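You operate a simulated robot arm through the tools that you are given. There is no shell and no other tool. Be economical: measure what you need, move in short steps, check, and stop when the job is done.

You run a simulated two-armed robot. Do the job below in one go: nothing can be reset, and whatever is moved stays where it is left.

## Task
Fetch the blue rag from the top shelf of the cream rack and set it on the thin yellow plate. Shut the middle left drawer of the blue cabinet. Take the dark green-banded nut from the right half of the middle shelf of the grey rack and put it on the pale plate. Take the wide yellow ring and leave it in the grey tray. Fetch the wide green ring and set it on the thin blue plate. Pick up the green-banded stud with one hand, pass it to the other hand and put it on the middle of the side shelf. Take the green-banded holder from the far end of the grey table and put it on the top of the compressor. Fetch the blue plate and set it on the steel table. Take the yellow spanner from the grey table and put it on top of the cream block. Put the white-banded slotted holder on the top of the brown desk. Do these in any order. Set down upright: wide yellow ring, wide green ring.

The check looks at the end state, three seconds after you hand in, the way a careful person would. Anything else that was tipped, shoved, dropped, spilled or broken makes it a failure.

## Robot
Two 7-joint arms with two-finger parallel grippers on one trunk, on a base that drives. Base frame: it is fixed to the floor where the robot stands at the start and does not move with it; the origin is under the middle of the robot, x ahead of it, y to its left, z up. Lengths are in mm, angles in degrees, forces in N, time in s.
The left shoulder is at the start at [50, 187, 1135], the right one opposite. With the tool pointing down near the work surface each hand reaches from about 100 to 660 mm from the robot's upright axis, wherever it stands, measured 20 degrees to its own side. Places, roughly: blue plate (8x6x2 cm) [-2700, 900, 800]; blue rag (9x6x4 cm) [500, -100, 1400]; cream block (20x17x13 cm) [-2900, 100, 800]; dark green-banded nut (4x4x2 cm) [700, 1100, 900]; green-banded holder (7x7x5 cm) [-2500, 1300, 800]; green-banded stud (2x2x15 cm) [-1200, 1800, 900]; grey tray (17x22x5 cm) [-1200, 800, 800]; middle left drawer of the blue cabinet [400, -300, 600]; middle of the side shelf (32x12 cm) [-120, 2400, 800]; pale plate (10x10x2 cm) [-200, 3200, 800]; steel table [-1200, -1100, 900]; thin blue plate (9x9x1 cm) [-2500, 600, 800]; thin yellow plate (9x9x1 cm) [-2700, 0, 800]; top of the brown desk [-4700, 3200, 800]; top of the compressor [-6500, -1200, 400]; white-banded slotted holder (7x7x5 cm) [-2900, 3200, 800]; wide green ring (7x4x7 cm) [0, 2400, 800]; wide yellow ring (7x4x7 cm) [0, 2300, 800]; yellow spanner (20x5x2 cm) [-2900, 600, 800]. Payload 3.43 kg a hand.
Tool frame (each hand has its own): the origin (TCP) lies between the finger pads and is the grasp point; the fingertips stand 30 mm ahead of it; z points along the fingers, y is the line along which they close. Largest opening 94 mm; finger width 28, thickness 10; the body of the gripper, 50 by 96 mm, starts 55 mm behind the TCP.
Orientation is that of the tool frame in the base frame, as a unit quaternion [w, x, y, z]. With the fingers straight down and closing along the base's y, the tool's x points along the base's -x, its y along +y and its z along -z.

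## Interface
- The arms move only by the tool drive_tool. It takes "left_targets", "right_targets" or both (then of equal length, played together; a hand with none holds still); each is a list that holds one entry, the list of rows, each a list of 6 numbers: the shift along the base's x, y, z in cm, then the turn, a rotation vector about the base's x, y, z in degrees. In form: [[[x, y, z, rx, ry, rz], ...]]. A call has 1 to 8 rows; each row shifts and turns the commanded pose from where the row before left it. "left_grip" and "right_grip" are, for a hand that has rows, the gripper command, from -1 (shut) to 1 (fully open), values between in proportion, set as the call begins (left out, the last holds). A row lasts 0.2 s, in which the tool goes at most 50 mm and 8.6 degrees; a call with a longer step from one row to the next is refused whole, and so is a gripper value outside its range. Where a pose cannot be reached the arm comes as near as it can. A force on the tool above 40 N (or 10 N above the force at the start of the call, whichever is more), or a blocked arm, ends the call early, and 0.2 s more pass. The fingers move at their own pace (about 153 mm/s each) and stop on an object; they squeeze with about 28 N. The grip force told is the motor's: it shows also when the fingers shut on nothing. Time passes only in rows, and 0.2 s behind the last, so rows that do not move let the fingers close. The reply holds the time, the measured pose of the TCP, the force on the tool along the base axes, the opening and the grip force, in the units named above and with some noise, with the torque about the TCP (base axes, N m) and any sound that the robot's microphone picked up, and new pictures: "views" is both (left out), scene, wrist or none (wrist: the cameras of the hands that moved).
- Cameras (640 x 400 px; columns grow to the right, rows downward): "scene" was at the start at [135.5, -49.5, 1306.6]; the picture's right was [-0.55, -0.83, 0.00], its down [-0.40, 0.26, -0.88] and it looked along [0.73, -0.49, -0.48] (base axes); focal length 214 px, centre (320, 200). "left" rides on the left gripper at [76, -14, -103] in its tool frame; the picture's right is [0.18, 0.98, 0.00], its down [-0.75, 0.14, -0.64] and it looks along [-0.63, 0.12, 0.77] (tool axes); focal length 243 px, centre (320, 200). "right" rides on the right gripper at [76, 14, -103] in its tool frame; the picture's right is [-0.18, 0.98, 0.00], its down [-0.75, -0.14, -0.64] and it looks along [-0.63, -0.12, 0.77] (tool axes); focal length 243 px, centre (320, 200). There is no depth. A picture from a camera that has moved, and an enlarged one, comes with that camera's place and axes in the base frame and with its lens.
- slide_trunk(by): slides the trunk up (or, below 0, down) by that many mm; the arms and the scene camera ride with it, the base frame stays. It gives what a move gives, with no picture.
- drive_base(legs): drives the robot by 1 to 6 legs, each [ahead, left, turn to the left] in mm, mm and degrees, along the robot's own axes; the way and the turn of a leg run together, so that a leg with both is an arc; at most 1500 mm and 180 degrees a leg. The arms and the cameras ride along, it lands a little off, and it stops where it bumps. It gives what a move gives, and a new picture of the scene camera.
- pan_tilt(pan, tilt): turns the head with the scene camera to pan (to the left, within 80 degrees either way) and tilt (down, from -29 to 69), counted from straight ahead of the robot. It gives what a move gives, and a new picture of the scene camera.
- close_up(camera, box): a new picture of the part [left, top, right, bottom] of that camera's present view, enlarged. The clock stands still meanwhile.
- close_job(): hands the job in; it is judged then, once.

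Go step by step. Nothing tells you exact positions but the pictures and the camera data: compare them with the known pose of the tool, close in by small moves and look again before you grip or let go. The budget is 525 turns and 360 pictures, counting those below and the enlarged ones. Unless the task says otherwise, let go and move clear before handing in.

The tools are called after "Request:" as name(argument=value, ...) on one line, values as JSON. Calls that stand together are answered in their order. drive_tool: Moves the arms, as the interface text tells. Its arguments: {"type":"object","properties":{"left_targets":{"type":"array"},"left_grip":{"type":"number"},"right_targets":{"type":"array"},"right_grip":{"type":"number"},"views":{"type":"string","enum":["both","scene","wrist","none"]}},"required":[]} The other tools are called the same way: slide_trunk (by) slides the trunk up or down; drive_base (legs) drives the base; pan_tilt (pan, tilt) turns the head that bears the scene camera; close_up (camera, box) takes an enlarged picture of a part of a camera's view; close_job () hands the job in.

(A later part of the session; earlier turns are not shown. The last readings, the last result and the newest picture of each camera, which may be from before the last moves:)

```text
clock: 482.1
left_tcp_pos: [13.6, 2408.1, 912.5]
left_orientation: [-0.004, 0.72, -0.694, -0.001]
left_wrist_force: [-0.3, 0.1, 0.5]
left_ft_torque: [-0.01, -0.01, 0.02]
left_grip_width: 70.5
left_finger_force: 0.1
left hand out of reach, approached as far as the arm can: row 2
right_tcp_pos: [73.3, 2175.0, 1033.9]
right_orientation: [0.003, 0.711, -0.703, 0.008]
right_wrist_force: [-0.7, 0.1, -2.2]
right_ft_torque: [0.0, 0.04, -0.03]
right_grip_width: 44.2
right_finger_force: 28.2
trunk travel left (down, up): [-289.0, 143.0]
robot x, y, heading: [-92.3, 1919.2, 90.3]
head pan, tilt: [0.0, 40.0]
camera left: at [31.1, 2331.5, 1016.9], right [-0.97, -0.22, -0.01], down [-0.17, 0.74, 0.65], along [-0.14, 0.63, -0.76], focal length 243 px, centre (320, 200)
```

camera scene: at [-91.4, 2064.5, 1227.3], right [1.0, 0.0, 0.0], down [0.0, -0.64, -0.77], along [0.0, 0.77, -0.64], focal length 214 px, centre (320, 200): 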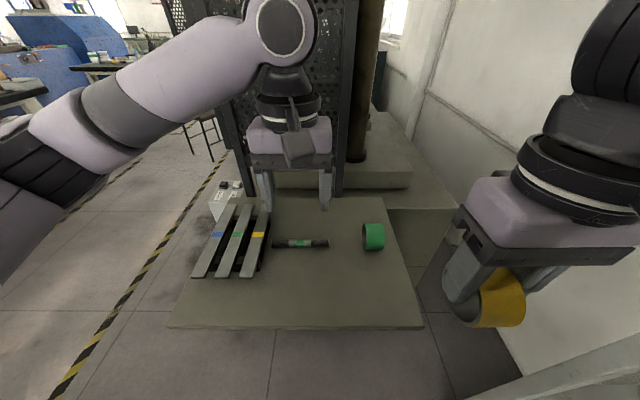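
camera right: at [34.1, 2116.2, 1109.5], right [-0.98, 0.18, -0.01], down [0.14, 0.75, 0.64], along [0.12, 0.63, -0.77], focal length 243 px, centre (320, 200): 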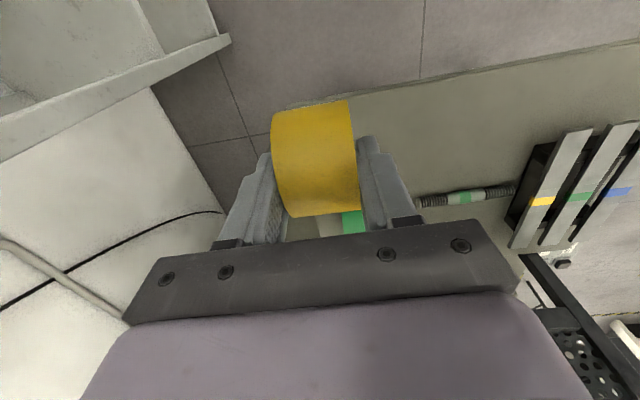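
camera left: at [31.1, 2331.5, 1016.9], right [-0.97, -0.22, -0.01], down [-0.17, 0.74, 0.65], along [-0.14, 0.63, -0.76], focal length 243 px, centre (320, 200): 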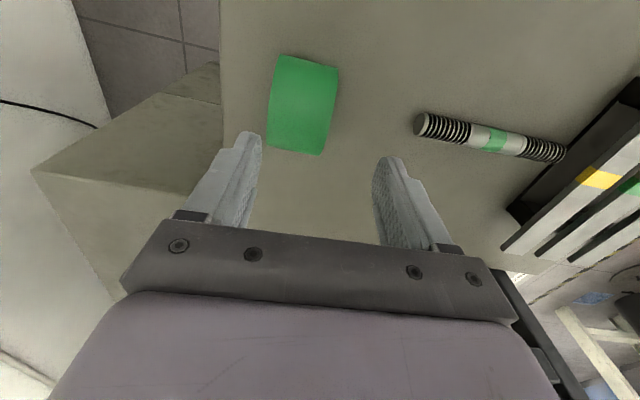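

At the reach limit; pitch the left hand 24° forward (rotation about the ring's own axis, harmless) to gain reach.

Request:
drive_tool(left_targets=[[[0, -1, 1, 8, 0, 0], [0.7, -0.5, 0, 8, 0, 0], [0.7, 0, 0, 8, 0, 0], [0.7, 0, 0, 0, 0, 0], [0, 0, 0, 0, 0, 0]]], views="wrist")

```text
clock: 483.3
left_tcp_pos: [48.0, 2379.4, 917.3]
left_orientation: [-0.148, 0.694, -0.69, -0.145]
left_wrist_force: [0.2, 0.1, -0.8]
left_ft_torque: [-0.01, 0.04, -0.02]
left_grip_width: 70.6
left_finger_force: 0.1
right_tcp_pos: [72.7, 2174.7, 1034.6]
right_orientation: [0.004, 0.712, -0.702, 0.008]
right_wrist_force: [0.8, 0.1, -1.8]
right_ft_torque: [0.02, 0.02, -0.01]
right_grip_width: 43.9
right_finger_force: 28.0
trunk travel left (down, up): [-289.0, 143.0]
robot x, y, heading: [-91.9, 1916.4, 90.1]
head pan, tilt: [0.0, 40.0]
camera left: at [64.4, 2267.1, 981.8], right [-0.98, -0.18, -0.08], down [-0.15, 0.43, 0.89], along [-0.12, 0.89, -0.45], focal length 243 px, centre (320, 200)
```

left: 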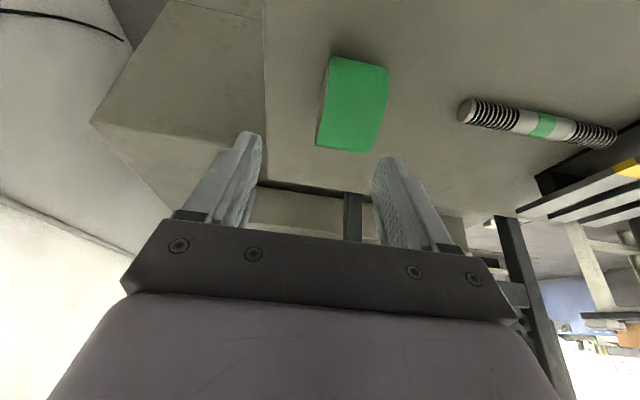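

Request:
drive_tool(left_targets=[[[-1.5, 0.5, 0, 0, 0, 0], [0, 0.8, -1.5, 0, 0, 0], [0, 0, -2.4, 0, 0, 0], [0, 0, -2, 0, 0, 0], [0, 0, 0, 0, 0, 0]]], views="wrist")

```text
clock: 484.5
left_tcp_pos: [32.8, 2391.5, 858.9]
left_orientation: [-0.147, 0.694, -0.689, -0.146]
left_wrist_force: [0.2, 0.4, -0.4]
left_ft_torque: [-0.03, -0.03, 0.04]
left_grip_width: 70.2
left_finger_force: 0.1
right_tcp_pos: [73.4, 2175.7, 1032.8]
right_orientation: [0.004, 0.712, -0.702, 0.009]
right_wrist_force: [0.4, -0.3, -1.9]
right_ft_torque: [0.01, 0.02, 0.02]
right_grip_width: 44.0
right_finger_force: 28.0
trunk travel left (down, up): [-289.0, 143.0]
robot x, y, heading: [-92.3, 1920.1, 90.2]
head pan, tilt: [0.0, 40.0]
camera left: at [48.0, 2280.8, 923.3], right [-0.98, -0.18, -0.08], down [-0.15, 0.43, 0.89], along [-0.12, 0.89, -0.45], focal length 243 px, centre (320, 200)
```

left: 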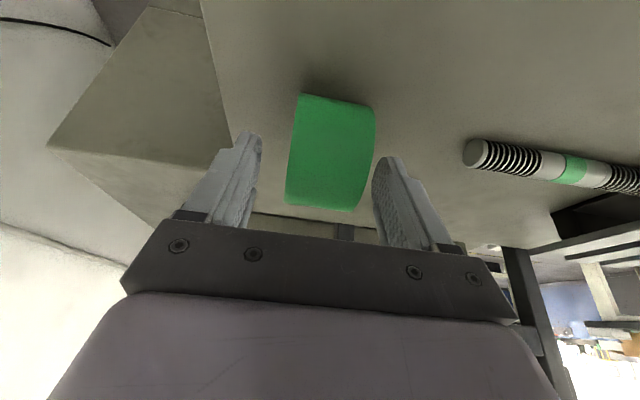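

Request:
drive_tool(left_targets=[[[-0.6, 0, 0, 0, 0, 0], [0, 0.3, -0.2, 0, 0, 0]]], views="none")

Request:
drive_tool(left_targets=[[[0, 0, 0, 0, 0, 0], [0, 0, 0, 0, 0, 0], [0, 0, 0, 0, 0, 0]]], left_grip=-1, views="wrist")

```text
clock: 485.1
left_tcp_pos: [28.0, 2395.5, 858.4]
left_orientation: [-0.147, 0.694, -0.689, -0.146]
left_wrist_force: [-0.1, 0.3, 0.0]
left_ft_torque: [0.03, 0.05, -0.01]
left_grip_width: 70.5
left_finger_force: 0.0
right_tcp_pos: [72.7, 2175.7, 1034.0]
right_orientation: [0.003, 0.711, -0.703, 0.009]
right_wrist_force: [0.0, 0.0, -2.3]
right_ft_torque: [0.02, 0.01, 0.02]
right_grip_width: 44.1
right_finger_force: 28.4
trunk travel left (down, up): [-289.0, 143.0]
robot x, y, heading: [-91.6, 1919.3, 90.2]
head pan, tilt: [0.0, 40.0]
```

```text
clock: 485.9
left_tcp_pos: [28.1, 2393.1, 858.7]
left_orientation: [-0.147, 0.694, -0.689, -0.145]
left_wrist_force: [0.7, 0.0, 0.7]
left_ft_torque: [0.04, 0.01, 0.01]
left_grip_width: 44.0
left_finger_force: 27.8
right_tcp_pos: [73.1, 2175.4, 1033.8]
right_orientation: [0.004, 0.711, -0.703, 0.009]
right_wrist_force: [-0.3, -0.6, -2.2]
right_ft_torque: [-0.01, -0.01, 0.0]
right_grip_width: 43.9
right_finger_force: 28.3
trunk travel left (down, up): [-289.0, 143.0]
robot x, y, heading: [-90.9, 1917.5, 90.3]
head pan, tilt: [0.0, 40.0]
camera left: at [42.7, 2283.3, 922.8], right [-0.98, -0.18, -0.08], down [-0.15, 0.43, 0.89], along [-0.12, 0.89, -0.45], focal length 243 px, centre (320, 200)
```

left: 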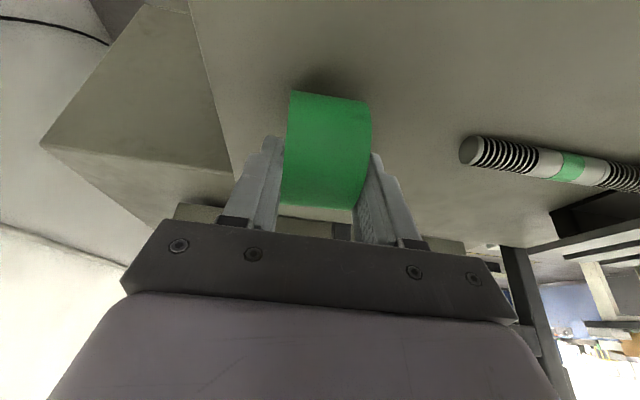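

Green ring gripped. Lift, then pull back toward the robot.

Request:
drive_tool(left_targets=[[[0, 0, 1.5, 0, 0, 0], [0, 0, 3, 0, 0, 0], [0, 0, 3.5, 0, 0, 0], [-1, -1, 3.5, 0, 0, 0], [-3, -3, 1, 0, 0, 0], [-3, -3, 0, 0, 0, 0], [-3, -3, 0, 0, 0, 0]]], views="both")

```text
clock: 487.5
left_tcp_pos: [-73.1, 2295.8, 981.8]
left_orientation: [-0.147, 0.694, -0.689, -0.146]
left_wrist_force: [-0.3, -0.7, -2.1]
left_ft_torque: [0.01, 0.03, -0.01]
left_grip_width: 44.0
left_finger_force: 27.9
right_tcp_pos: [72.3, 2175.7, 1033.8]
right_orientation: [0.004, 0.711, -0.703, 0.009]
right_wrist_force: [-0.5, 0.5, -2.3]
right_ft_torque: [0.01, -0.01, 0.0]
right_grip_width: 43.9
right_finger_force: 28.1
trunk travel left (down, up): [-289.0, 143.0]
robot x, y, heading: [-91.9, 1919.2, 90.3]
head pan, tilt: [0.0, 40.0]
camera scene: at [-91.8, 2064.0, 1227.4], right [1.0, 0.0, 0.0], down [0.0, -0.64, -0.77], along [0.0, 0.77, -0.64], focal length 214 px, centre (320, 200)
camera left: at [-57.9, 2185.7, 1046.1], right [-0.98, -0.18, -0.08], down [-0.15, 0.43, 0.89], along [-0.12, 0.89, -0.45], focal length 243 px, centre (320, 200)
```

scene: 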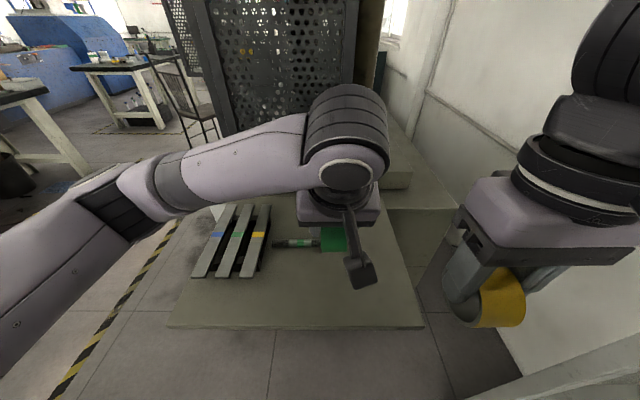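
left: 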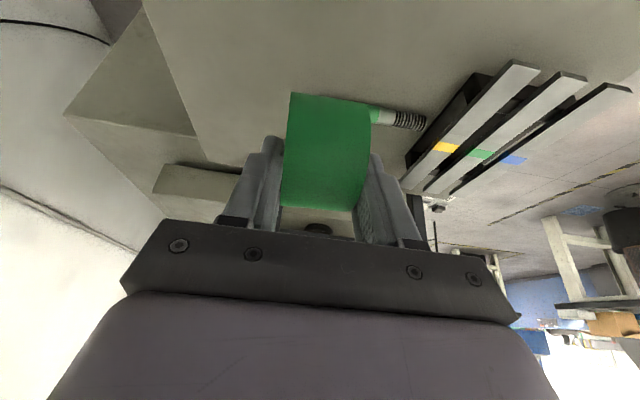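

Both rings are held. Move the left hand outward, then drive back south and west to the lane beside the grey tray.

Request:
drive_base(legs=[[-250, 0, 0]])

Request:
drive_tool(left_targets=[[[-3, 0, 1, 0, 0, 0], [-4, 0, 1, 0, 0, 0], [-4, 0, 1, 0, 0, 0], [-4, 0, 0, 0, 0, 0], [-3, 0, 0, 0, 0, 0]]], views="none")

Request:
drive_base(legs=[[-400, 180, 0], [-1450, 0, 0], [0, 1400, 0], [0, 250, 0]])

```text
clock: 489.4
left_tcp_pos: [-69.7, 2041.5, 981.2]
left_orientation: [-0.147, 0.694, -0.69, -0.146]
left_wrist_force: [0.2, 0.5, -2.3]
left_ft_torque: [0.03, -0.01, -0.01]
left_grip_width: 44.0
left_finger_force: 27.8
right_tcp_pos: [76.0, 1920.7, 1034.5]
right_orientation: [0.004, 0.71, -0.704, 0.009]
right_wrist_force: [0.1, 0.7, -2.7]
right_ft_torque: [0.01, -0.01, 0.0]
right_grip_width: 43.6
right_finger_force: 28.1
trunk travel left (down, up): [-289.0, 143.0]
robot x, y, heading: [-88.8, 1667.9, 90.2]
head pan, tilt: [0.0, 40.0]
camera scene: at [-90.3, 1809.5, 1227.5], right [1.0, 0.0, 0.0], down [0.0, -0.64, -0.77], along [0.0, 0.77, -0.64], focal length 214 px, centre (320, 200)
```

scene: 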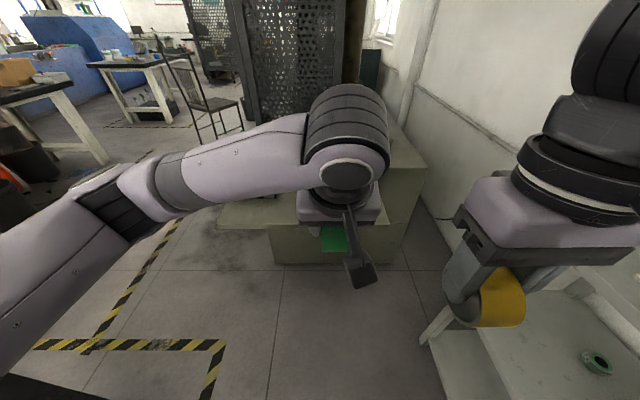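

```text
clock: 490.6
left_tcp_pos: [-251.2, 2045.1, 1009.5]
left_orientation: [-0.147, 0.694, -0.69, -0.145]
left_wrist_force: [0.9, 0.0, -2.5]
left_ft_torque: [-0.04, 0.01, 0.02]
left_grip_width: 43.9
left_finger_force: 27.8
right_tcp_pos: [73.7, 1920.0, 1033.7]
right_orientation: [0.003, 0.71, -0.704, 0.009]
right_wrist_force: [0.5, -0.7, -2.4]
right_ft_torque: [-0.01, 0.0, 0.02]
right_grip_width: 44.0
right_finger_force: 28.3
trunk travel left (down, up): [-289.0, 143.0]
robot x, y, heading: [-89.1, 1662.9, 90.2]
head pan, tilt: [0.0, 40.0]
```

```text
clock: 514.1
left_tcp_pos: [-2053.8, 252.4, 1007.4]
left_orientation: [0.148, -0.689, 0.695, 0.144]
left_wrist_force: [0.0, 0.1, -2.4]
left_ft_torque: [-0.03, 0.02, -0.02]
left_grip_width: 44.3
left_finger_force: 28.2
right_tcp_pos: [-1730.2, 123.8, 1033.6]
right_orientation: [-0.004, -0.705, 0.709, -0.009]
right_wrist_force: [1.1, -0.2, -1.1]
right_ft_torque: [0.05, 0.0, 0.01]
right_grip_width: 43.9
right_finger_force: 27.8
trunk travel left (down, up): [-289.0, 143.0]
robot x, y, heading: [-1897.9, -127.7, 89.3]
head pan, tilt: [0.0, 40.0]
camera scene: at [-1896.4, 14.9, 1227.4], right [1.0, -0.01, 0.0], down [-0.01, -0.64, -0.77], along [0.01, 0.77, -0.64], focal length 214 px, centre (320, 200)
```

scene: 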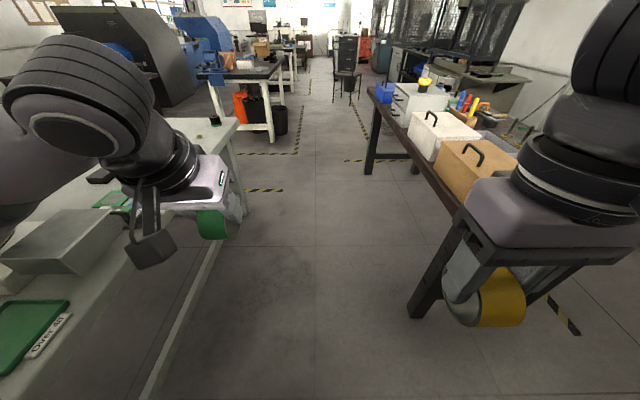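

Drive up the lane to the tray's latitude and turn to face the dark table.

Request:
drive_base(legs=[[920, 0, 0.7], [0, 0, -90]])

Request:
pan_tilt(pan=0, tilt=33)

```text
clock: 522.9
left_tcp_pos: [-1519.4, 966.7, 1010.0]
left_orientation: [0.207, -0.002, 0.978, -0.001]
left_wrist_force: [0.2, -0.1, -3.1]
left_ft_torque: [0.01, 0.04, -0.02]
left_grip_width: 43.9
left_finger_force: 27.9
right_tcp_pos: [-1643.9, 641.8, 1033.9]
right_orientation: [-0.008, -0.005, 1.0, -0.004]
right_wrist_force: [0.4, 0.8, -2.8]
right_ft_torque: [0.01, -0.01, -0.04]
right_grip_width: 44.2
right_finger_force: 27.8
trunk travel left (down, up): [-289.0, 143.0]
robot x, y, heading: [-1895.7, 810.7, 0.4]
head pan, tilt: [0.0, 40.0]
camera scene: at [-1754.0, 808.0, 1227.4], right [0.0, -1.0, 0.0], down [-0.64, 0.0, -0.77], along [0.77, 0.0, -0.64], focal length 214 px, centre (320, 200)
```

scene: 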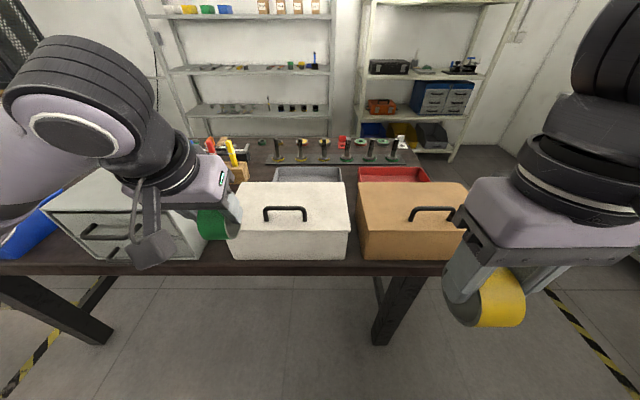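

```text
clock: 523.6
left_tcp_pos: [-1519.7, 966.8, 1008.1]
left_orientation: [0.206, -0.003, 0.978, -0.001]
left_wrist_force: [-0.4, 0.6, -3.8]
left_ft_torque: [0.0, -0.02, -0.05]
left_grip_width: 44.2
left_finger_force: 27.8
right_tcp_pos: [-1644.1, 641.9, 1032.7]
right_orientation: [-0.008, -0.006, 1.0, -0.003]
right_wrist_force: [1.1, -0.3, -1.0]
right_ft_torque: [0.03, 0.01, 0.04]
right_grip_width: 44.0
right_finger_force: 28.7
trunk travel left (down, up): [-289.0, 143.0]
robot x, y, heading: [-1897.9, 806.9, 0.1]
head pan, tilt: [0.0, 33.0]
camera scene: at [-1749.9, 808.0, 1238.0], right [0.0, -1.0, 0.0], down [-0.55, 0.0, -0.84], along [0.84, 0.0, -0.55], focal length 214 px, centre (320, 200)
```

scene: 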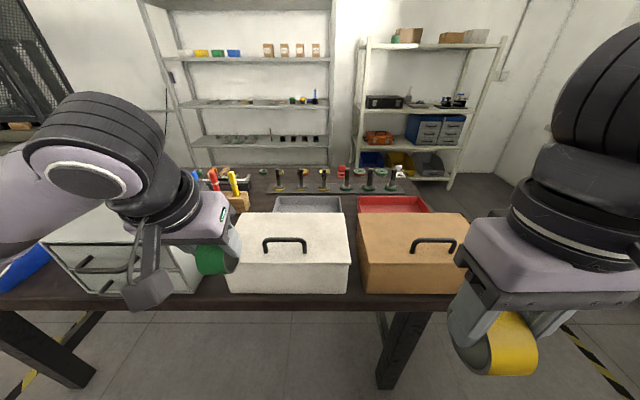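

The grey tray is behind the white box: centre ≈(-1216, 848), box top ≈936. I'll reach over the box with the right hand. Raise both hands first, then move in.

Request:
drive_tool(left_targets=[[[-1, 0, 3, 0, 0, 0], [-1, 0, 3, 0, 0, 0], [-1, 0, 3, 0, 0, 0], [0, 0, 3, 0, 0, 0]]], right_targets=[[[0, 0, 1, 0, 0, 0], [0, 0, 1, 0, 0, 0], [0, 0, 1, 0, 0, 0], [0, 0, 1, 0, 0, 0]]], views="none")

Request:
drive_base(legs=[[120, 135, 0]])

Request:
close_up(camera="right", box=[0, 0, 640, 400])

```text
clock: 524.6
left_tcp_pos: [-1549.5, 968.8, 1127.8]
left_orientation: [0.207, -0.003, 0.978, -0.002]
left_wrist_force: [0.4, 0.3, -2.1]
left_ft_torque: [-0.04, 0.02, 0.01]
left_grip_width: 44.1
left_finger_force: 27.8
right_tcp_pos: [-1641.8, 640.3, 1074.9]
right_orientation: [-0.008, -0.007, 1.0, -0.003]
right_wrist_force: [-0.4, 1.0, -2.2]
right_ft_torque: [-0.01, 0.01, 0.02]
right_grip_width: 44.0
right_finger_force: 28.1
trunk travel left (down, up): [-289.0, 143.0]
robot x, y, heading: [-1899.0, 804.0, 0.0]
head pan, tilt: [0.0, 33.0]
```

```text
clock: 526.4
left_tcp_pos: [-1426.1, 1105.1, 1127.4]
left_orientation: [0.207, -0.002, 0.978, -0.001]
left_wrist_force: [1.0, 0.3, -3.2]
left_ft_torque: [0.0, 0.02, -0.01]
left_grip_width: 43.9
left_finger_force: 28.0
right_tcp_pos: [-1521.5, 778.7, 1073.9]
right_orientation: [-0.009, -0.004, 1.0, -0.004]
right_wrist_force: [0.2, 0.1, -3.4]
right_ft_torque: [-0.02, -0.02, -0.03]
right_grip_width: 44.0
right_finger_force: 28.5
trunk travel left (down, up): [-289.0, 143.0]
robot x, y, heading: [-1773.8, 942.7, -0.1]
head pan, tilt: [0.0, 33.0]
camera scene: at [-1627.5, 945.3, 1238.0], right [0.0, -1.0, 0.0], down [-0.55, 0.0, -0.84], along [0.84, 0.0, -0.55], focal length 214 px, centre (320, 200)
```

scene: 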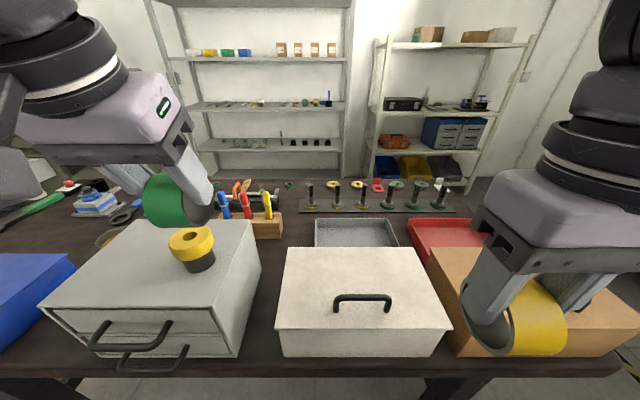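

```text
1.00 times, centred on (320, 200) of right (not enlarged: the box is as wide or as high as the picture)
camera zoom: at [-1595.6, 793.2, 1177.8], right [0.18, 0.98, -0.01], down [0.77, -0.13, 0.63], along [0.62, -0.12, -0.78], focal length 243 px, centre (320, 200)
```

zoom: 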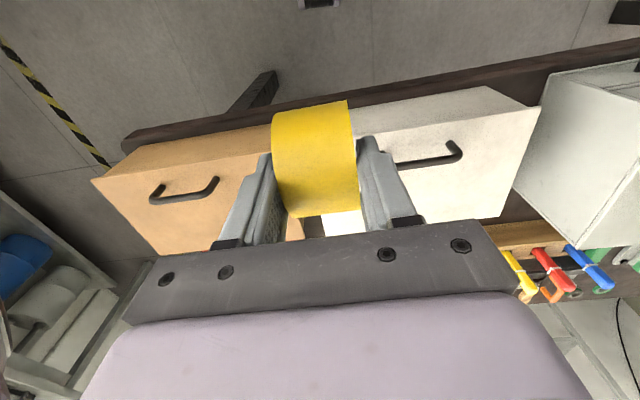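

Request:
drive_tool(right_targets=[[[3.8, 0.85, 0, 0, 0, 0], [3.8, 0.85, 0, 0, 0, 0], [3.8, 0.85, 0, 0, 0, 0], [3.8, 0.85, 0, 0, 0, 0], [3.8, 0.85, 0, 0, 0, 0], [3.8, 0.85, 0, 0, 0, 0], [3.8, 0.85, 0, 0, 0, 0], [3.7, 0.8, 0, 0, 0, 0]]], views="both")

```text
clock: 528.2
left_tcp_pos: [-1426.2, 1105.4, 1127.7]
left_orientation: [0.207, -0.002, 0.978, -0.002]
left_wrist_force: [0.5, 0.1, -2.1]
left_ft_torque: [0.01, 0.0, 0.01]
left_grip_width: 44.2
left_finger_force: 27.6
right_tcp_pos: [-1223.2, 841.2, 1074.9]
right_orientation: [-0.009, -0.005, 1.0, -0.004]
right_wrist_force: [0.4, -0.2, -2.3]
right_ft_torque: [-0.02, 0.05, 0.01]
right_grip_width: 43.9
right_finger_force: 28.8
trunk travel left (down, up): [-289.0, 143.0]
robot x, y, heading: [-1777.6, 944.5, -0.1]
head pan, tilt: [0.0, 33.0]
camera scene: at [-1627.4, 945.6, 1238.0], right [0.0, -1.0, 0.0], down [-0.55, 0.0, -0.84], along [0.84, 0.0, -0.55], focal length 214 px, centre (320, 200)
camera right: at [-1296.8, 857.6, 1178.5], right [0.17, 0.98, -0.01], down [0.77, -0.13, 0.63], along [0.62, -0.12, -0.78], focal length 243 px, centre (320, 200)
```

scene: 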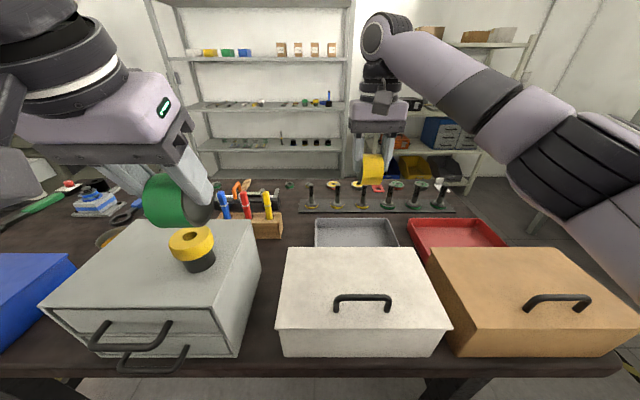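
right: 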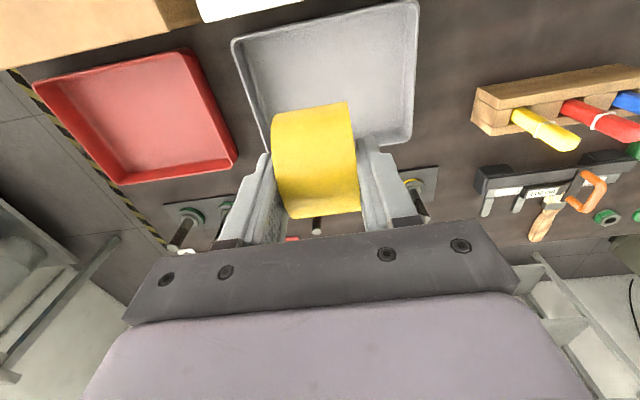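

Tray spans x -1280…-1120, y 751…956. Shift to (-1210, 853) and lower.

Request:
drive_tool(right_targets=[[[1.2, 1.2, -3, 0, 0, 0], [0, 0, -4, 0, 0, 0], [0, 0, -4, 0, 0, 0], [0, 0, -4, 0, 0, 0], [0, 0, -3, 0, 0, 0]]], views="both")

```text
clock: 529.4
left_tcp_pos: [-1425.5, 1105.2, 1127.3]
left_orientation: [0.207, -0.001, 0.978, -0.001]
left_wrist_force: [-0.1, 1.1, -2.5]
left_ft_torque: [-0.02, 0.06, 0.0]
left_grip_width: 44.2
left_finger_force: 28.0
right_tcp_pos: [-1207.8, 856.6, 894.5]
right_orientation: [-0.008, -0.003, 1.0, -0.003]
right_wrist_force: [0.4, 0.0, -2.6]
right_ft_torque: [0.0, 0.02, 0.0]
right_grip_width: 43.8
right_finger_force: 28.4
trunk travel left (down, up): [-289.0, 143.0]
robot x, y, heading: [-1780.0, 943.3, -0.0]
head pan, tilt: [0.0, 33.0]
camera scene: at [-1627.4, 945.0, 1238.1], right [0.0, -1.0, 0.0], down [-0.55, 0.0, -0.84], along [0.84, 0.0, -0.55], focal length 214 px, centre (320, 200)
camera right: at [-1282.7, 872.5, 999.0], right [0.18, 0.98, -0.01], down [0.77, -0.13, 0.63], along [0.62, -0.12, -0.78], focal length 243 px, centre (320, 200)
```

scene: 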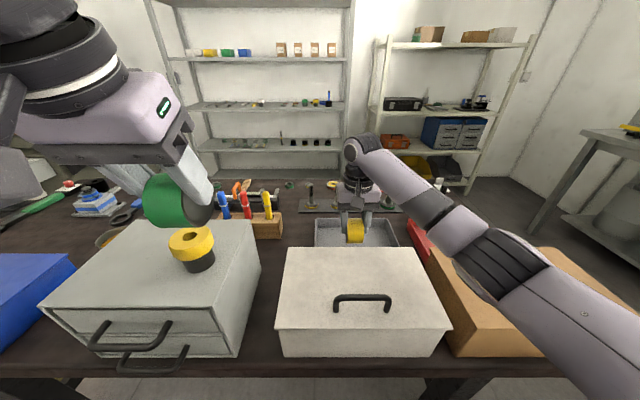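
right: 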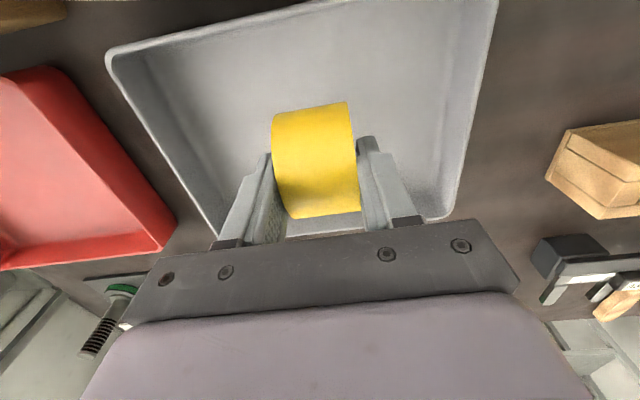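

Request:
drive_tool(right_targets=[[[0, 0, -1.5, 0, 0, 0], [0, 0, -0.8, 0, 0, 0], [0, 0, -0.4, 0, 0, 0], [0, 0, -0.3, 0, 0, 0], [0, 0, -0.3, 0, 0, 0], [0, 0, -0.3, 0, 0, 0]]], views="none")

```text
clock: 530.8
left_tcp_pos: [-1428.1, 1105.9, 1128.2]
left_orientation: [0.207, -0.001, 0.978, -0.001]
left_wrist_force: [-0.2, 1.0, -1.9]
left_ft_torque: [0.0, 0.0, 0.0]
left_grip_width: 44.3
left_finger_force: 28.2
right_tcp_pos: [-1206.9, 857.3, 861.5]
right_orientation: [-0.006, -0.005, 1.0, -0.002]
right_wrist_force: [-1.0, -0.2, 10.5]
right_ft_torque: [-0.24, -0.07, -0.02]
right_grip_width: 43.9
right_finger_force: 27.8
trunk travel left (down, up): [-289.0, 143.0]
robot x, y, heading: [-1774.6, 944.4, 0.0]
head pan, tilt: [0.0, 33.0]
```

Contact with the tray floor. Release carefully.

Request:
drive_tool(right_targets=[[[0, 0, 0, 0, 0, 0], [0, 0, 0, 0, 0, 0], [0, 0, 0, 0, 0, 0]]], right_grip=0.3, views="wrist")

Request:
drive_tool(right_targets=[[[0, 0, 1, 0, 0, 0], [0, 0, 3, 0, 0, 0], [0, 0, 4, 0, 0, 0], [0, 0, 4, 0, 0, 0], [0, 0, 4, 0, 0, 0], [0, 0, 4, 0, 0, 0]]], views="wrist")

```text
clock: 531.6
left_tcp_pos: [-1427.1, 1105.1, 1127.1]
left_orientation: [0.206, -0.001, 0.978, -0.002]
left_wrist_force: [0.4, -0.5, -2.3]
left_ft_torque: [0.02, -0.01, -0.01]
left_grip_width: 43.9
left_finger_force: 28.0
right_tcp_pos: [-1206.2, 855.4, 857.9]
right_orientation: [-0.009, -0.003, 1.0, -0.004]
right_wrist_force: [0.4, 0.7, -0.2]
right_ft_torque: [0.02, 0.03, 0.01]
right_grip_width: 60.9
right_finger_force: 0.1
trunk travel left (down, up): [-289.0, 143.0]
robot x, y, heading: [-1771.8, 944.3, -0.2]
head pan, tilt: [0.0, 33.0]
camera right: at [-1281.2, 871.8, 962.6], right [0.18, 0.98, -0.01], down [0.77, -0.13, 0.63], along [0.62, -0.12, -0.78], focal length 243 px, centre (320, 200)
```

right: 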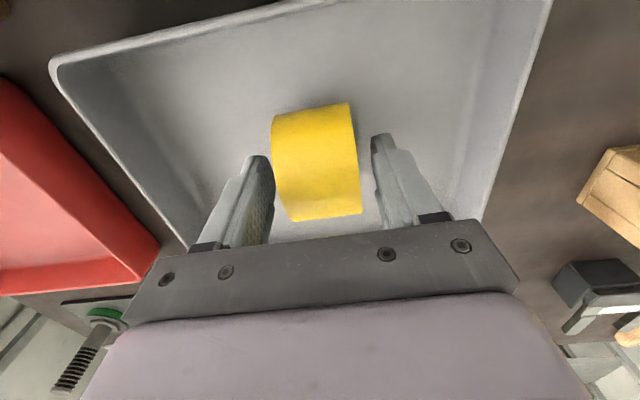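

```text
clock: 533.0
left_tcp_pos: [-1428.0, 1105.4, 1127.8]
left_orientation: [0.207, -0.001, 0.978, -0.002]
left_wrist_force: [0.0, -0.6, -1.9]
left_ft_torque: [0.01, 0.02, 0.0]
left_grip_width: 44.0
left_finger_force: 27.8
right_tcp_pos: [-1209.6, 853.5, 1057.1]
right_orientation: [-0.009, -0.003, 1.0, -0.002]
right_wrist_force: [0.1, -0.9, -0.8]
right_ft_torque: [0.03, 0.01, 0.0]
right_grip_width: 61.1
right_finger_force: 0.1
trunk travel left (down, up): [-289.0, 143.0]
robot x, y, heading: [-1779.0, 941.5, 0.2]
head pan, tilt: [0.0, 33.0]
camera right: at [-1283.6, 869.8, 1160.7], right [0.18, 0.98, -0.01], down [0.77, -0.13, 0.63], along [0.62, -0.12, -0.78], focal length 243 px, centre (320, 200)
```

right: 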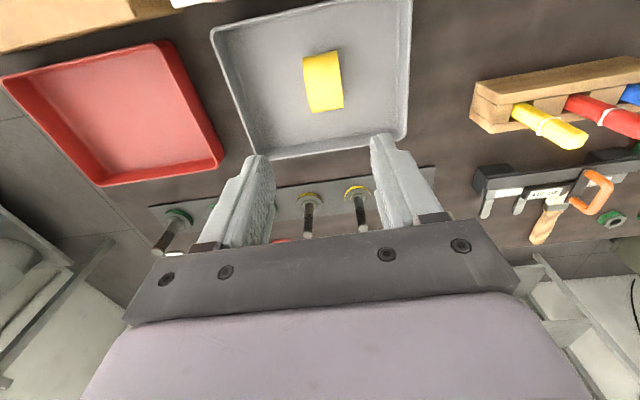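

Yellow ring stands in the grey tray. Retract over the box, then back off and turn to the grey table for the green ring.

Request:
drive_tool(right_targets=[[[-4, -1, 0, 0, 0, 0], [-4, -1, 0, 0, 0, 0], [-4, -1, 0, 0, 0, 0], [-4, -1, 0, 0, 0, 0], [-4, -1, 0, 0, 0, 0], [-4, -1, 0, 0, 0, 0], [-4, -1, 0, 0, 0, 0]]], views="none")

Request:
drive_base(legs=[[-110, 0, 0], [0, 0, 90], [0, 0, 90]])

Request:
pan_tilt(pan=0, tilt=38)

```text
clock: 534.6
left_tcp_pos: [-1426.8, 1105.7, 1127.4]
left_orientation: [0.208, -0.001, 0.978, -0.001]
left_wrist_force: [-0.3, 0.2, -2.1]
left_ft_torque: [0.0, 0.04, -0.02]
left_grip_width: 43.9
left_finger_force: 28.4
right_tcp_pos: [-1489.8, 788.6, 1057.4]
right_orientation: [-0.008, -0.004, 1.0, -0.003]
right_wrist_force: [0.5, 0.1, -0.4]
right_ft_torque: [0.02, -0.01, -0.01]
right_grip_width: 61.3
right_finger_force: 0.1
trunk travel left (down, up): [-289.0, 143.0]
robot x, y, heading: [-1776.1, 945.8, 0.1]
head pan, tilt: [0.0, 33.0]
```

```text
clock: 543.3
left_tcp_pos: [-2247.8, 806.6, 1128.9]
left_orientation: [-0.008, 0.978, -0.029, -0.207]
left_wrist_force: [-0.8, 0.2, -3.0]
left_ft_torque: [-0.02, 0.01, -0.01]
left_grip_width: 44.2
left_finger_force: 27.7
right_tcp_pos: [-2164.4, 1117.0, 1057.8]
right_orientation: [-0.003, 1.0, -0.028, 0.008]
right_wrist_force: [0.3, 0.2, -0.5]
right_ft_torque: [0.02, -0.02, 0.0]
right_grip_width: 61.0
right_finger_force: 0.1
trunk travel left (down, up): [-289.0, 143.0]
robot x, y, heading: [-1885.6, 945.3, 176.3]
head pan, tilt: [0.0, 33.0]
camera scene: at [-2033.5, 954.6, 1238.1], right [0.06, 1.0, 0.0], down [0.54, -0.03, -0.84], along [-0.84, 0.05, -0.54], focal length 214 px, centre (320, 200)
```

scene: 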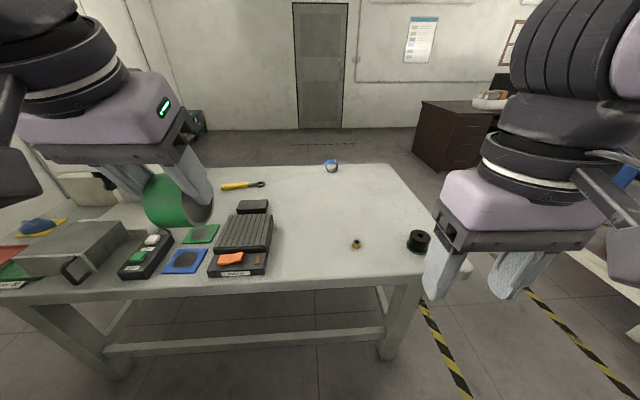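

```text
clock: 544.0
left_tcp_pos: [-2247.1, 806.5, 1127.1]
left_orientation: [-0.008, 0.978, -0.03, -0.208]
left_wrist_force: [-0.4, -0.7, -1.1]
left_ft_torque: [0.0, -0.05, 0.01]
left_grip_width: 44.0
left_finger_force: 28.6
right_tcp_pos: [-2165.0, 1117.3, 1058.7]
right_orientation: [-0.003, 1.0, -0.028, 0.008]
right_wrist_force: [-0.4, 0.2, -0.9]
right_ft_torque: [0.02, -0.03, -0.01]
right_grip_width: 60.9
right_finger_force: 0.1
trunk travel left (down, up): [-289.0, 143.0]
robot x, y, heading: [-1886.2, 942.3, 176.3]
head pan, tilt: [0.0, 38.0]
camera scene: at [-2030.7, 954.5, 1230.5], right [0.06, 1.0, 0.0], down [0.61, -0.04, -0.79], along [-0.79, 0.05, -0.62], focal length 214 px, centre (320, 200)
```

scene: 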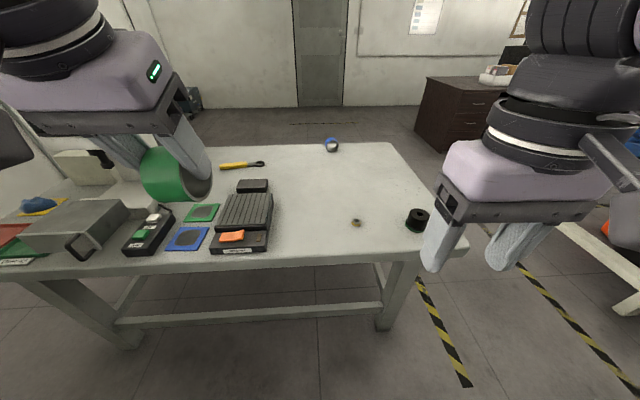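

Request:
drive_base(legs=[[0, 245, 3.5], [110, 0, 0]])

Request:
drive_tool(left_targets=[[[-2, 0.5, -3, 0, 0, 0], [-2, 0.5, -4, 0, 0, 0], [-2, 0.5, -4, 0, 0, 0], [-2, 0.5, -4, 0, 0, 0], [-1, 0, -4, 0, 0, 0]]], views="both")

```text
clock: 547.6
left_tcp_pos: [-2358.6, 542.0, 1126.4]
left_orientation: [-0.002, 0.978, -0.004, -0.207]
left_wrist_force: [-0.2, 0.4, -1.8]
left_ft_torque: [-0.01, -0.02, 0.0]
left_grip_width: 44.1
left_finger_force: 28.4
right_tcp_pos: [-2291.9, 855.4, 1057.5]
right_orientation: [-0.003, 1.0, -0.002, 0.009]
right_wrist_force: [-0.2, -0.1, 0.0]
right_ft_torque: [0.0, -0.01, 0.03]
right_grip_width: 61.0
right_finger_force: 0.1
trunk travel left (down, up): [-289.0, 143.0]
robot x, y, heading: [-2006.9, 695.1, 179.1]
head pan, tilt: [0.0, 38.0]
camera scene: at [-2149.6, 700.1, 1230.3], right [0.01, 1.0, 0.0], down [0.62, -0.01, -0.79], along [-0.79, 0.01, -0.62], focal length 214 px, centre (320, 200)
```

scene: 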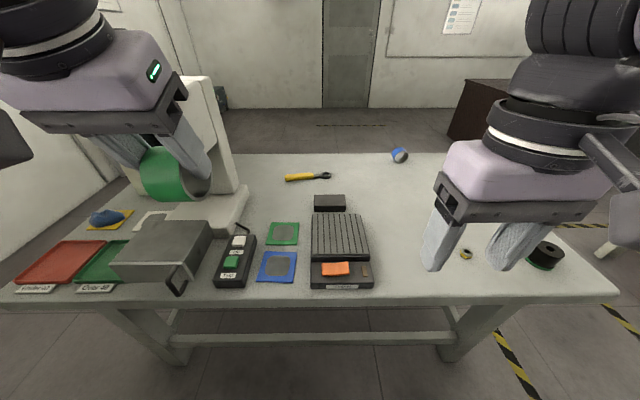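

```text
clock: 548.8
left_tcp_pos: [-2449.1, 558.5, 937.2]
left_orientation: [-0.002, 0.978, -0.004, -0.208]
left_wrist_force: [0.4, 0.8, -1.8]
left_ft_torque: [0.02, 0.0, -0.03]
left_grip_width: 43.9
left_finger_force: 27.2
right_tcp_pos: [-2291.6, 855.8, 1057.1]
right_orientation: [-0.003, 1.0, -0.002, 0.008]
right_wrist_force: [0.4, 0.5, 0.0]
right_ft_torque: [-0.01, 0.01, 0.02]
right_grip_width: 61.2
right_finger_force: 0.0
trunk travel left (down, up): [-289.0, 143.0]
robot x, y, heading: [-2004.3, 696.4, 179.0]
head pan, tilt: [0.0, 38.0]
camera scene: at [-2149.2, 700.0, 1230.4], right [0.01, 1.0, 0.0], down [0.62, -0.01, -0.79], along [-0.79, 0.01, -0.62], focal length 214 px, centre (320, 200)
camera left: at [-2336.1, 571.2, 1002.3], right [0.16, -0.98, -0.08], down [-0.43, -0.14, 0.89], along [-0.89, -0.11, -0.45], focal length 243 px, centre (320, 200)
```

scene: 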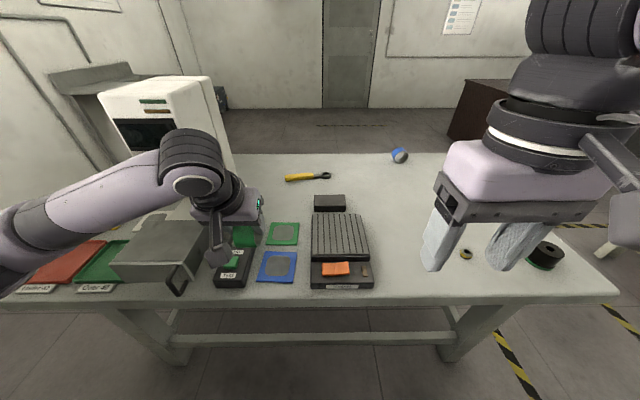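
left: 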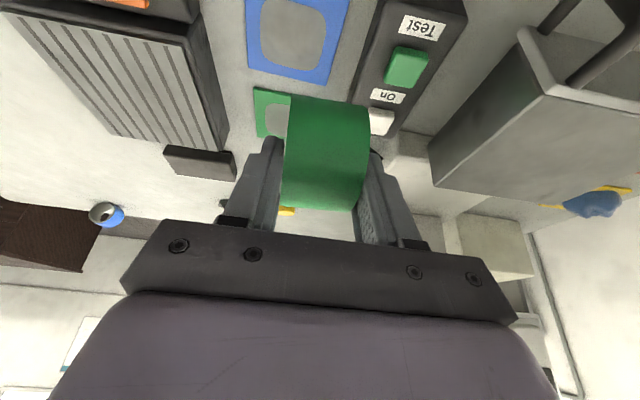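

Plate centre ≈(-2473, 591). Align the ring over it and lower.

Request:
drive_tool(left_targets=[[[-1, 1.6, -1, 0, 0, 0], [-0.8, 1.6, -2, 0, 0, 0], [0, 0, -3, 0, 0, 0], [0, 0, -2.5, 0, 0, 0], [0, 0, 0, 0, 0, 0]]], views="both")

Request:
close_up(camera="scene", box=[220, 200, 340, 300])

```text
clock: 550.0
left_tcp_pos: [-2465.3, 592.7, 852.2]
left_orientation: [-0.003, 0.978, -0.003, -0.207]
left_wrist_force: [0.8, -0.1, -2.9]
left_ft_torque: [0.05, -0.02, 0.02]
left_grip_width: 44.0
left_finger_force: 27.7
right_tcp_pos: [-2291.0, 855.6, 1057.8]
right_orientation: [-0.004, 1.0, -0.002, 0.008]
right_wrist_force: [0.3, -0.3, 0.4]
right_ft_torque: [0.03, 0.02, 0.0]
right_grip_width: 61.1
right_finger_force: 0.1
trunk travel left (down, up): [-289.0, 143.0]
robot x, y, heading: [-2006.1, 697.3, 179.1]
head pan, tilt: [0.0, 38.0]
camera scene: at [-2149.0, 700.1, 1230.4], right [0.01, 1.0, 0.0], down [0.62, -0.01, -0.79], along [-0.79, 0.01, -0.62], focal length 214 px, centre (320, 200)
camera left: at [-2353.7, 606.7, 916.3], right [0.16, -0.98, -0.08], down [-0.43, -0.14, 0.89], along [-0.89, -0.11, -0.45], focal length 243 px, centre (320, 200)
```

scene: 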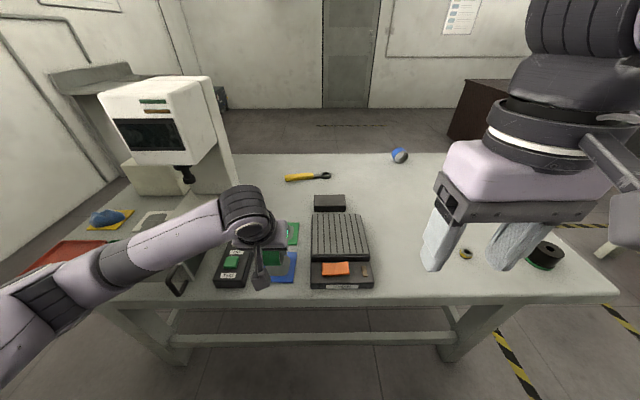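
left: 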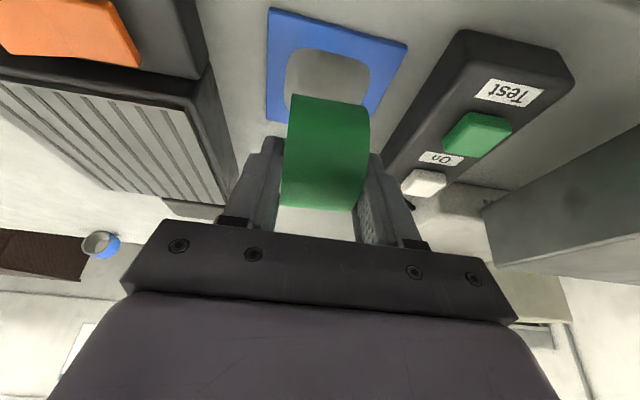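

```text
4.00 times, centred on (280, 250) of scene
camera zoom: at [-2149.0, 700.1, 1230.4], right [0.01, 1.0, 0.0], down [0.62, -0.01, -0.79], along [-0.79, 0.01, -0.62], focal length 858 px, centre (480, 0)
```

zoom: 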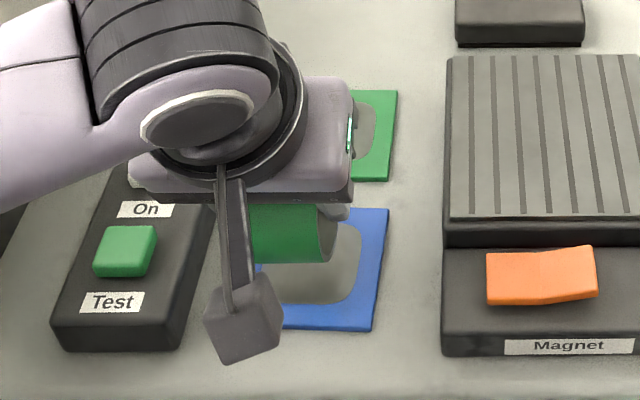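

Well centred. Lower to contact.

Request:
drive_tool(left_targets=[[[0.3, 0, -1.2, 0, 0, 0], [0, 0, -0.6, 0, 0, 0], [0, 0, -0.4, 0, 0, 0], [0, 0, -0.3, 0, 0, 0], [0, 0, -0.3, 0, 0, 0], [0, 0, -0.3, 0, 0, 0]]], views="none")

```text
clock: 551.4
left_tcp_pos: [-2462.9, 591.7, 821.3]
left_orientation: [-0.003, 0.978, -0.004, -0.207]
left_wrist_force: [0.4, 0.1, -2.8]
left_ft_torque: [0.04, -0.01, 0.03]
left_grip_width: 44.1
left_finger_force: 27.6
right_tcp_pos: [-2291.2, 855.0, 1058.2]
right_orientation: [-0.003, 1.0, -0.001, 0.008]
right_wrist_force: [0.4, 0.8, -0.3]
right_ft_torque: [0.0, 0.0, 0.04]
right_grip_width: 61.1
right_finger_force: 0.1
trunk travel left (down, up): [-289.0, 143.0]
robot x, y, heading: [-2003.5, 696.3, 179.3]
head pan, tilt: [0.0, 38.0]
```

Request:
drive_tool(left_targets=[[[0, 0, -0.3, 0, 0, 0], [0, 0, -0.3, 0, 0, 0], [0, 0, -0.3, 0, 0, 0], [0, 0, -0.3, 0, 0, 0]]], views="wrist")

```text
clock: 552.4
left_tcp_pos: [-2463.2, 594.9, 812.4]
left_orientation: [-0.004, 0.978, -0.003, -0.211]
left_wrist_force: [0.7, 2.5, 14.9]
left_ft_torque: [-0.11, -0.13, 0.01]
left_grip_width: 44.1
left_finger_force: 28.3
right_tcp_pos: [-2290.3, 856.3, 1058.9]
right_orientation: [-0.004, 1.0, -0.001, 0.008]
right_wrist_force: [0.3, -0.1, 0.3]
right_ft_torque: [-0.01, 0.02, 0.01]
right_grip_width: 61.1
right_finger_force: 0.0
trunk travel left (down, up): [-289.0, 143.0]
robot x, y, heading: [-2006.7, 699.0, 179.4]
head pan, tilt: [0.0, 38.0]
camera left: at [-2351.4, 607.8, 876.1], right [0.16, -0.98, -0.08], down [-0.42, -0.14, 0.89], along [-0.89, -0.11, -0.44], focal length 243 px, centre (320, 200)
```

left: 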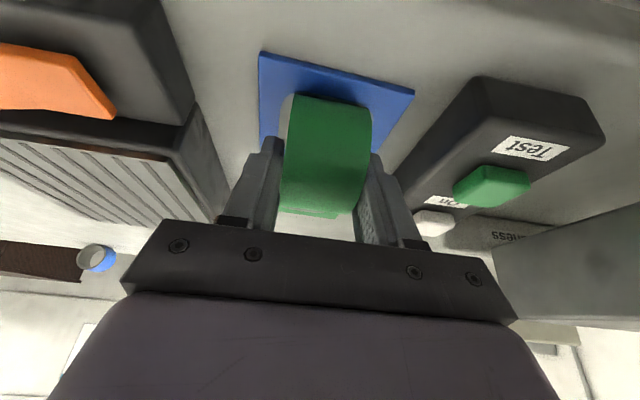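

Contact; the ring's base is inside the plate. Release and lift.

Request:
drive_tool(left_targets=[[[0, 0, 0, 0, 0, 0], [0, 0, 0, 0, 0, 0], [0, 0, 0, 0, 0, 0]]], left_grip=0.25, views="none")

Request:
drive_tool(left_targets=[[[0.3, 0, 0.7, 0, 0, 0], [0.5, 0, 2, 0, 0, 0], [1, 0, 3, 0, 0, 0], [1, 0, 4, 0, 0, 0], [2, 0, 4, 0, 0, 0], [3, 0, 3, 0, 0, 0]]], views="both")

Request:
close_up(camera="scene", box=[220, 200, 340, 300])

```text
clock: 553.2
left_tcp_pos: [-2464.1, 592.7, 809.3]
left_orientation: [-0.002, 0.978, -0.004, -0.207]
left_wrist_force: [-0.1, -0.3, -0.2]
left_ft_torque: [0.0, -0.01, -0.01]
left_grip_width: 58.7
left_finger_force: 0.1
right_tcp_pos: [-2291.2, 855.6, 1057.0]
right_orientation: [-0.004, 1.0, -0.002, 0.008]
right_wrist_force: [0.5, -0.3, 0.0]
right_ft_torque: [-0.02, -0.01, 0.01]
right_grip_width: 61.1
right_finger_force: 0.1
trunk travel left (down, up): [-289.0, 143.0]
robot x, y, heading: [-2008.4, 700.1, 179.3]
head pan, tilt: [0.0, 38.0]
```

```text
clock: 554.6
left_tcp_pos: [-2387.1, 595.9, 977.7]
left_orientation: [-0.003, 0.978, -0.004, -0.207]
left_wrist_force: [-0.2, -1.4, -0.4]
left_ft_torque: [0.02, -0.03, -0.01]
left_grip_width: 58.7
left_finger_force: 0.0
right_tcp_pos: [-2289.8, 854.7, 1058.5]
right_orientation: [-0.003, 1.0, -0.002, 0.008]
right_wrist_force: [0.2, -0.1, 0.9]
right_ft_torque: [-0.01, -0.03, -0.02]
right_grip_width: 61.2
right_finger_force: 0.0
trunk travel left (down, up): [-289.0, 143.0]
robot x, y, heading: [-2007.4, 696.1, 179.1]
head pan, tilt: [0.0, 38.0]
camera scene: at [-2148.6, 700.3, 1230.4], right [0.01, 1.0, 0.0], down [0.62, -0.01, -0.79], along [-0.79, 0.01, -0.62], focal length 214 px, centre (320, 200)
camera left: at [-2276.0, 609.1, 1042.4], right [0.16, -0.98, -0.08], down [-0.43, -0.14, 0.89], along [-0.89, -0.11, -0.45], focal length 243 px, centre (320, 200)
```

scene: 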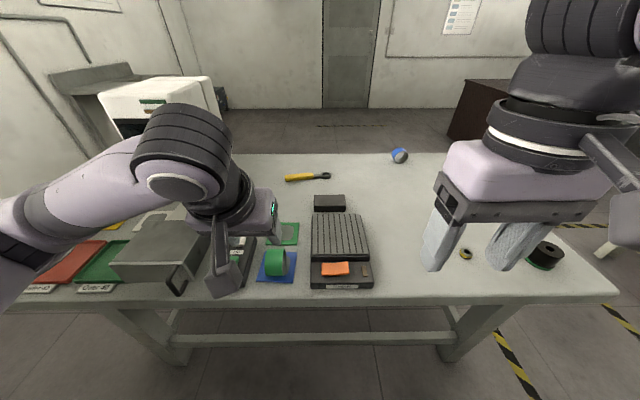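
left: 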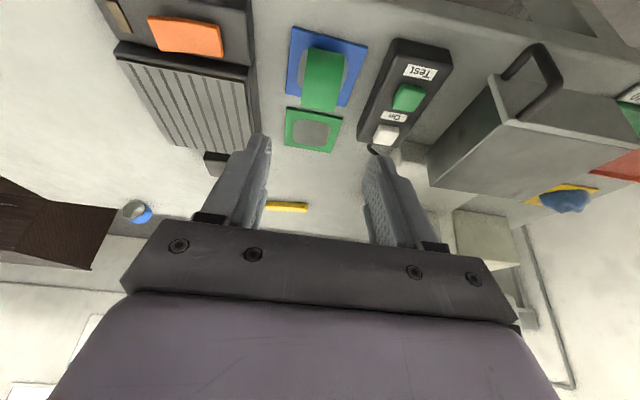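

```text
4.00 times, centred on (280, 250) of scene
camera zoom: at [-2148.6, 700.3, 1230.4], right [0.01, 1.0, 0.0], down [0.62, -0.01, -0.79], along [-0.79, 0.01, -0.62], focal length 858 px, centre (480, 0)
```

zoom: 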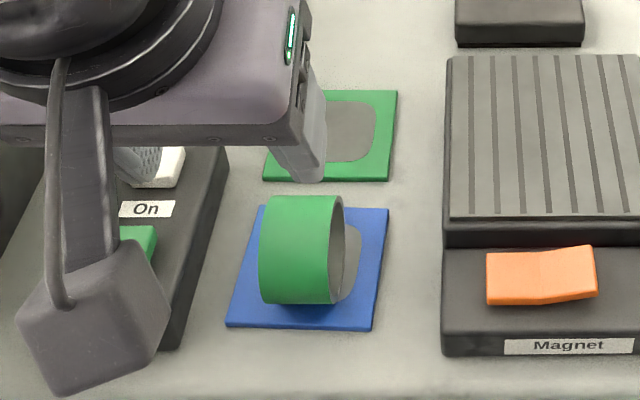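

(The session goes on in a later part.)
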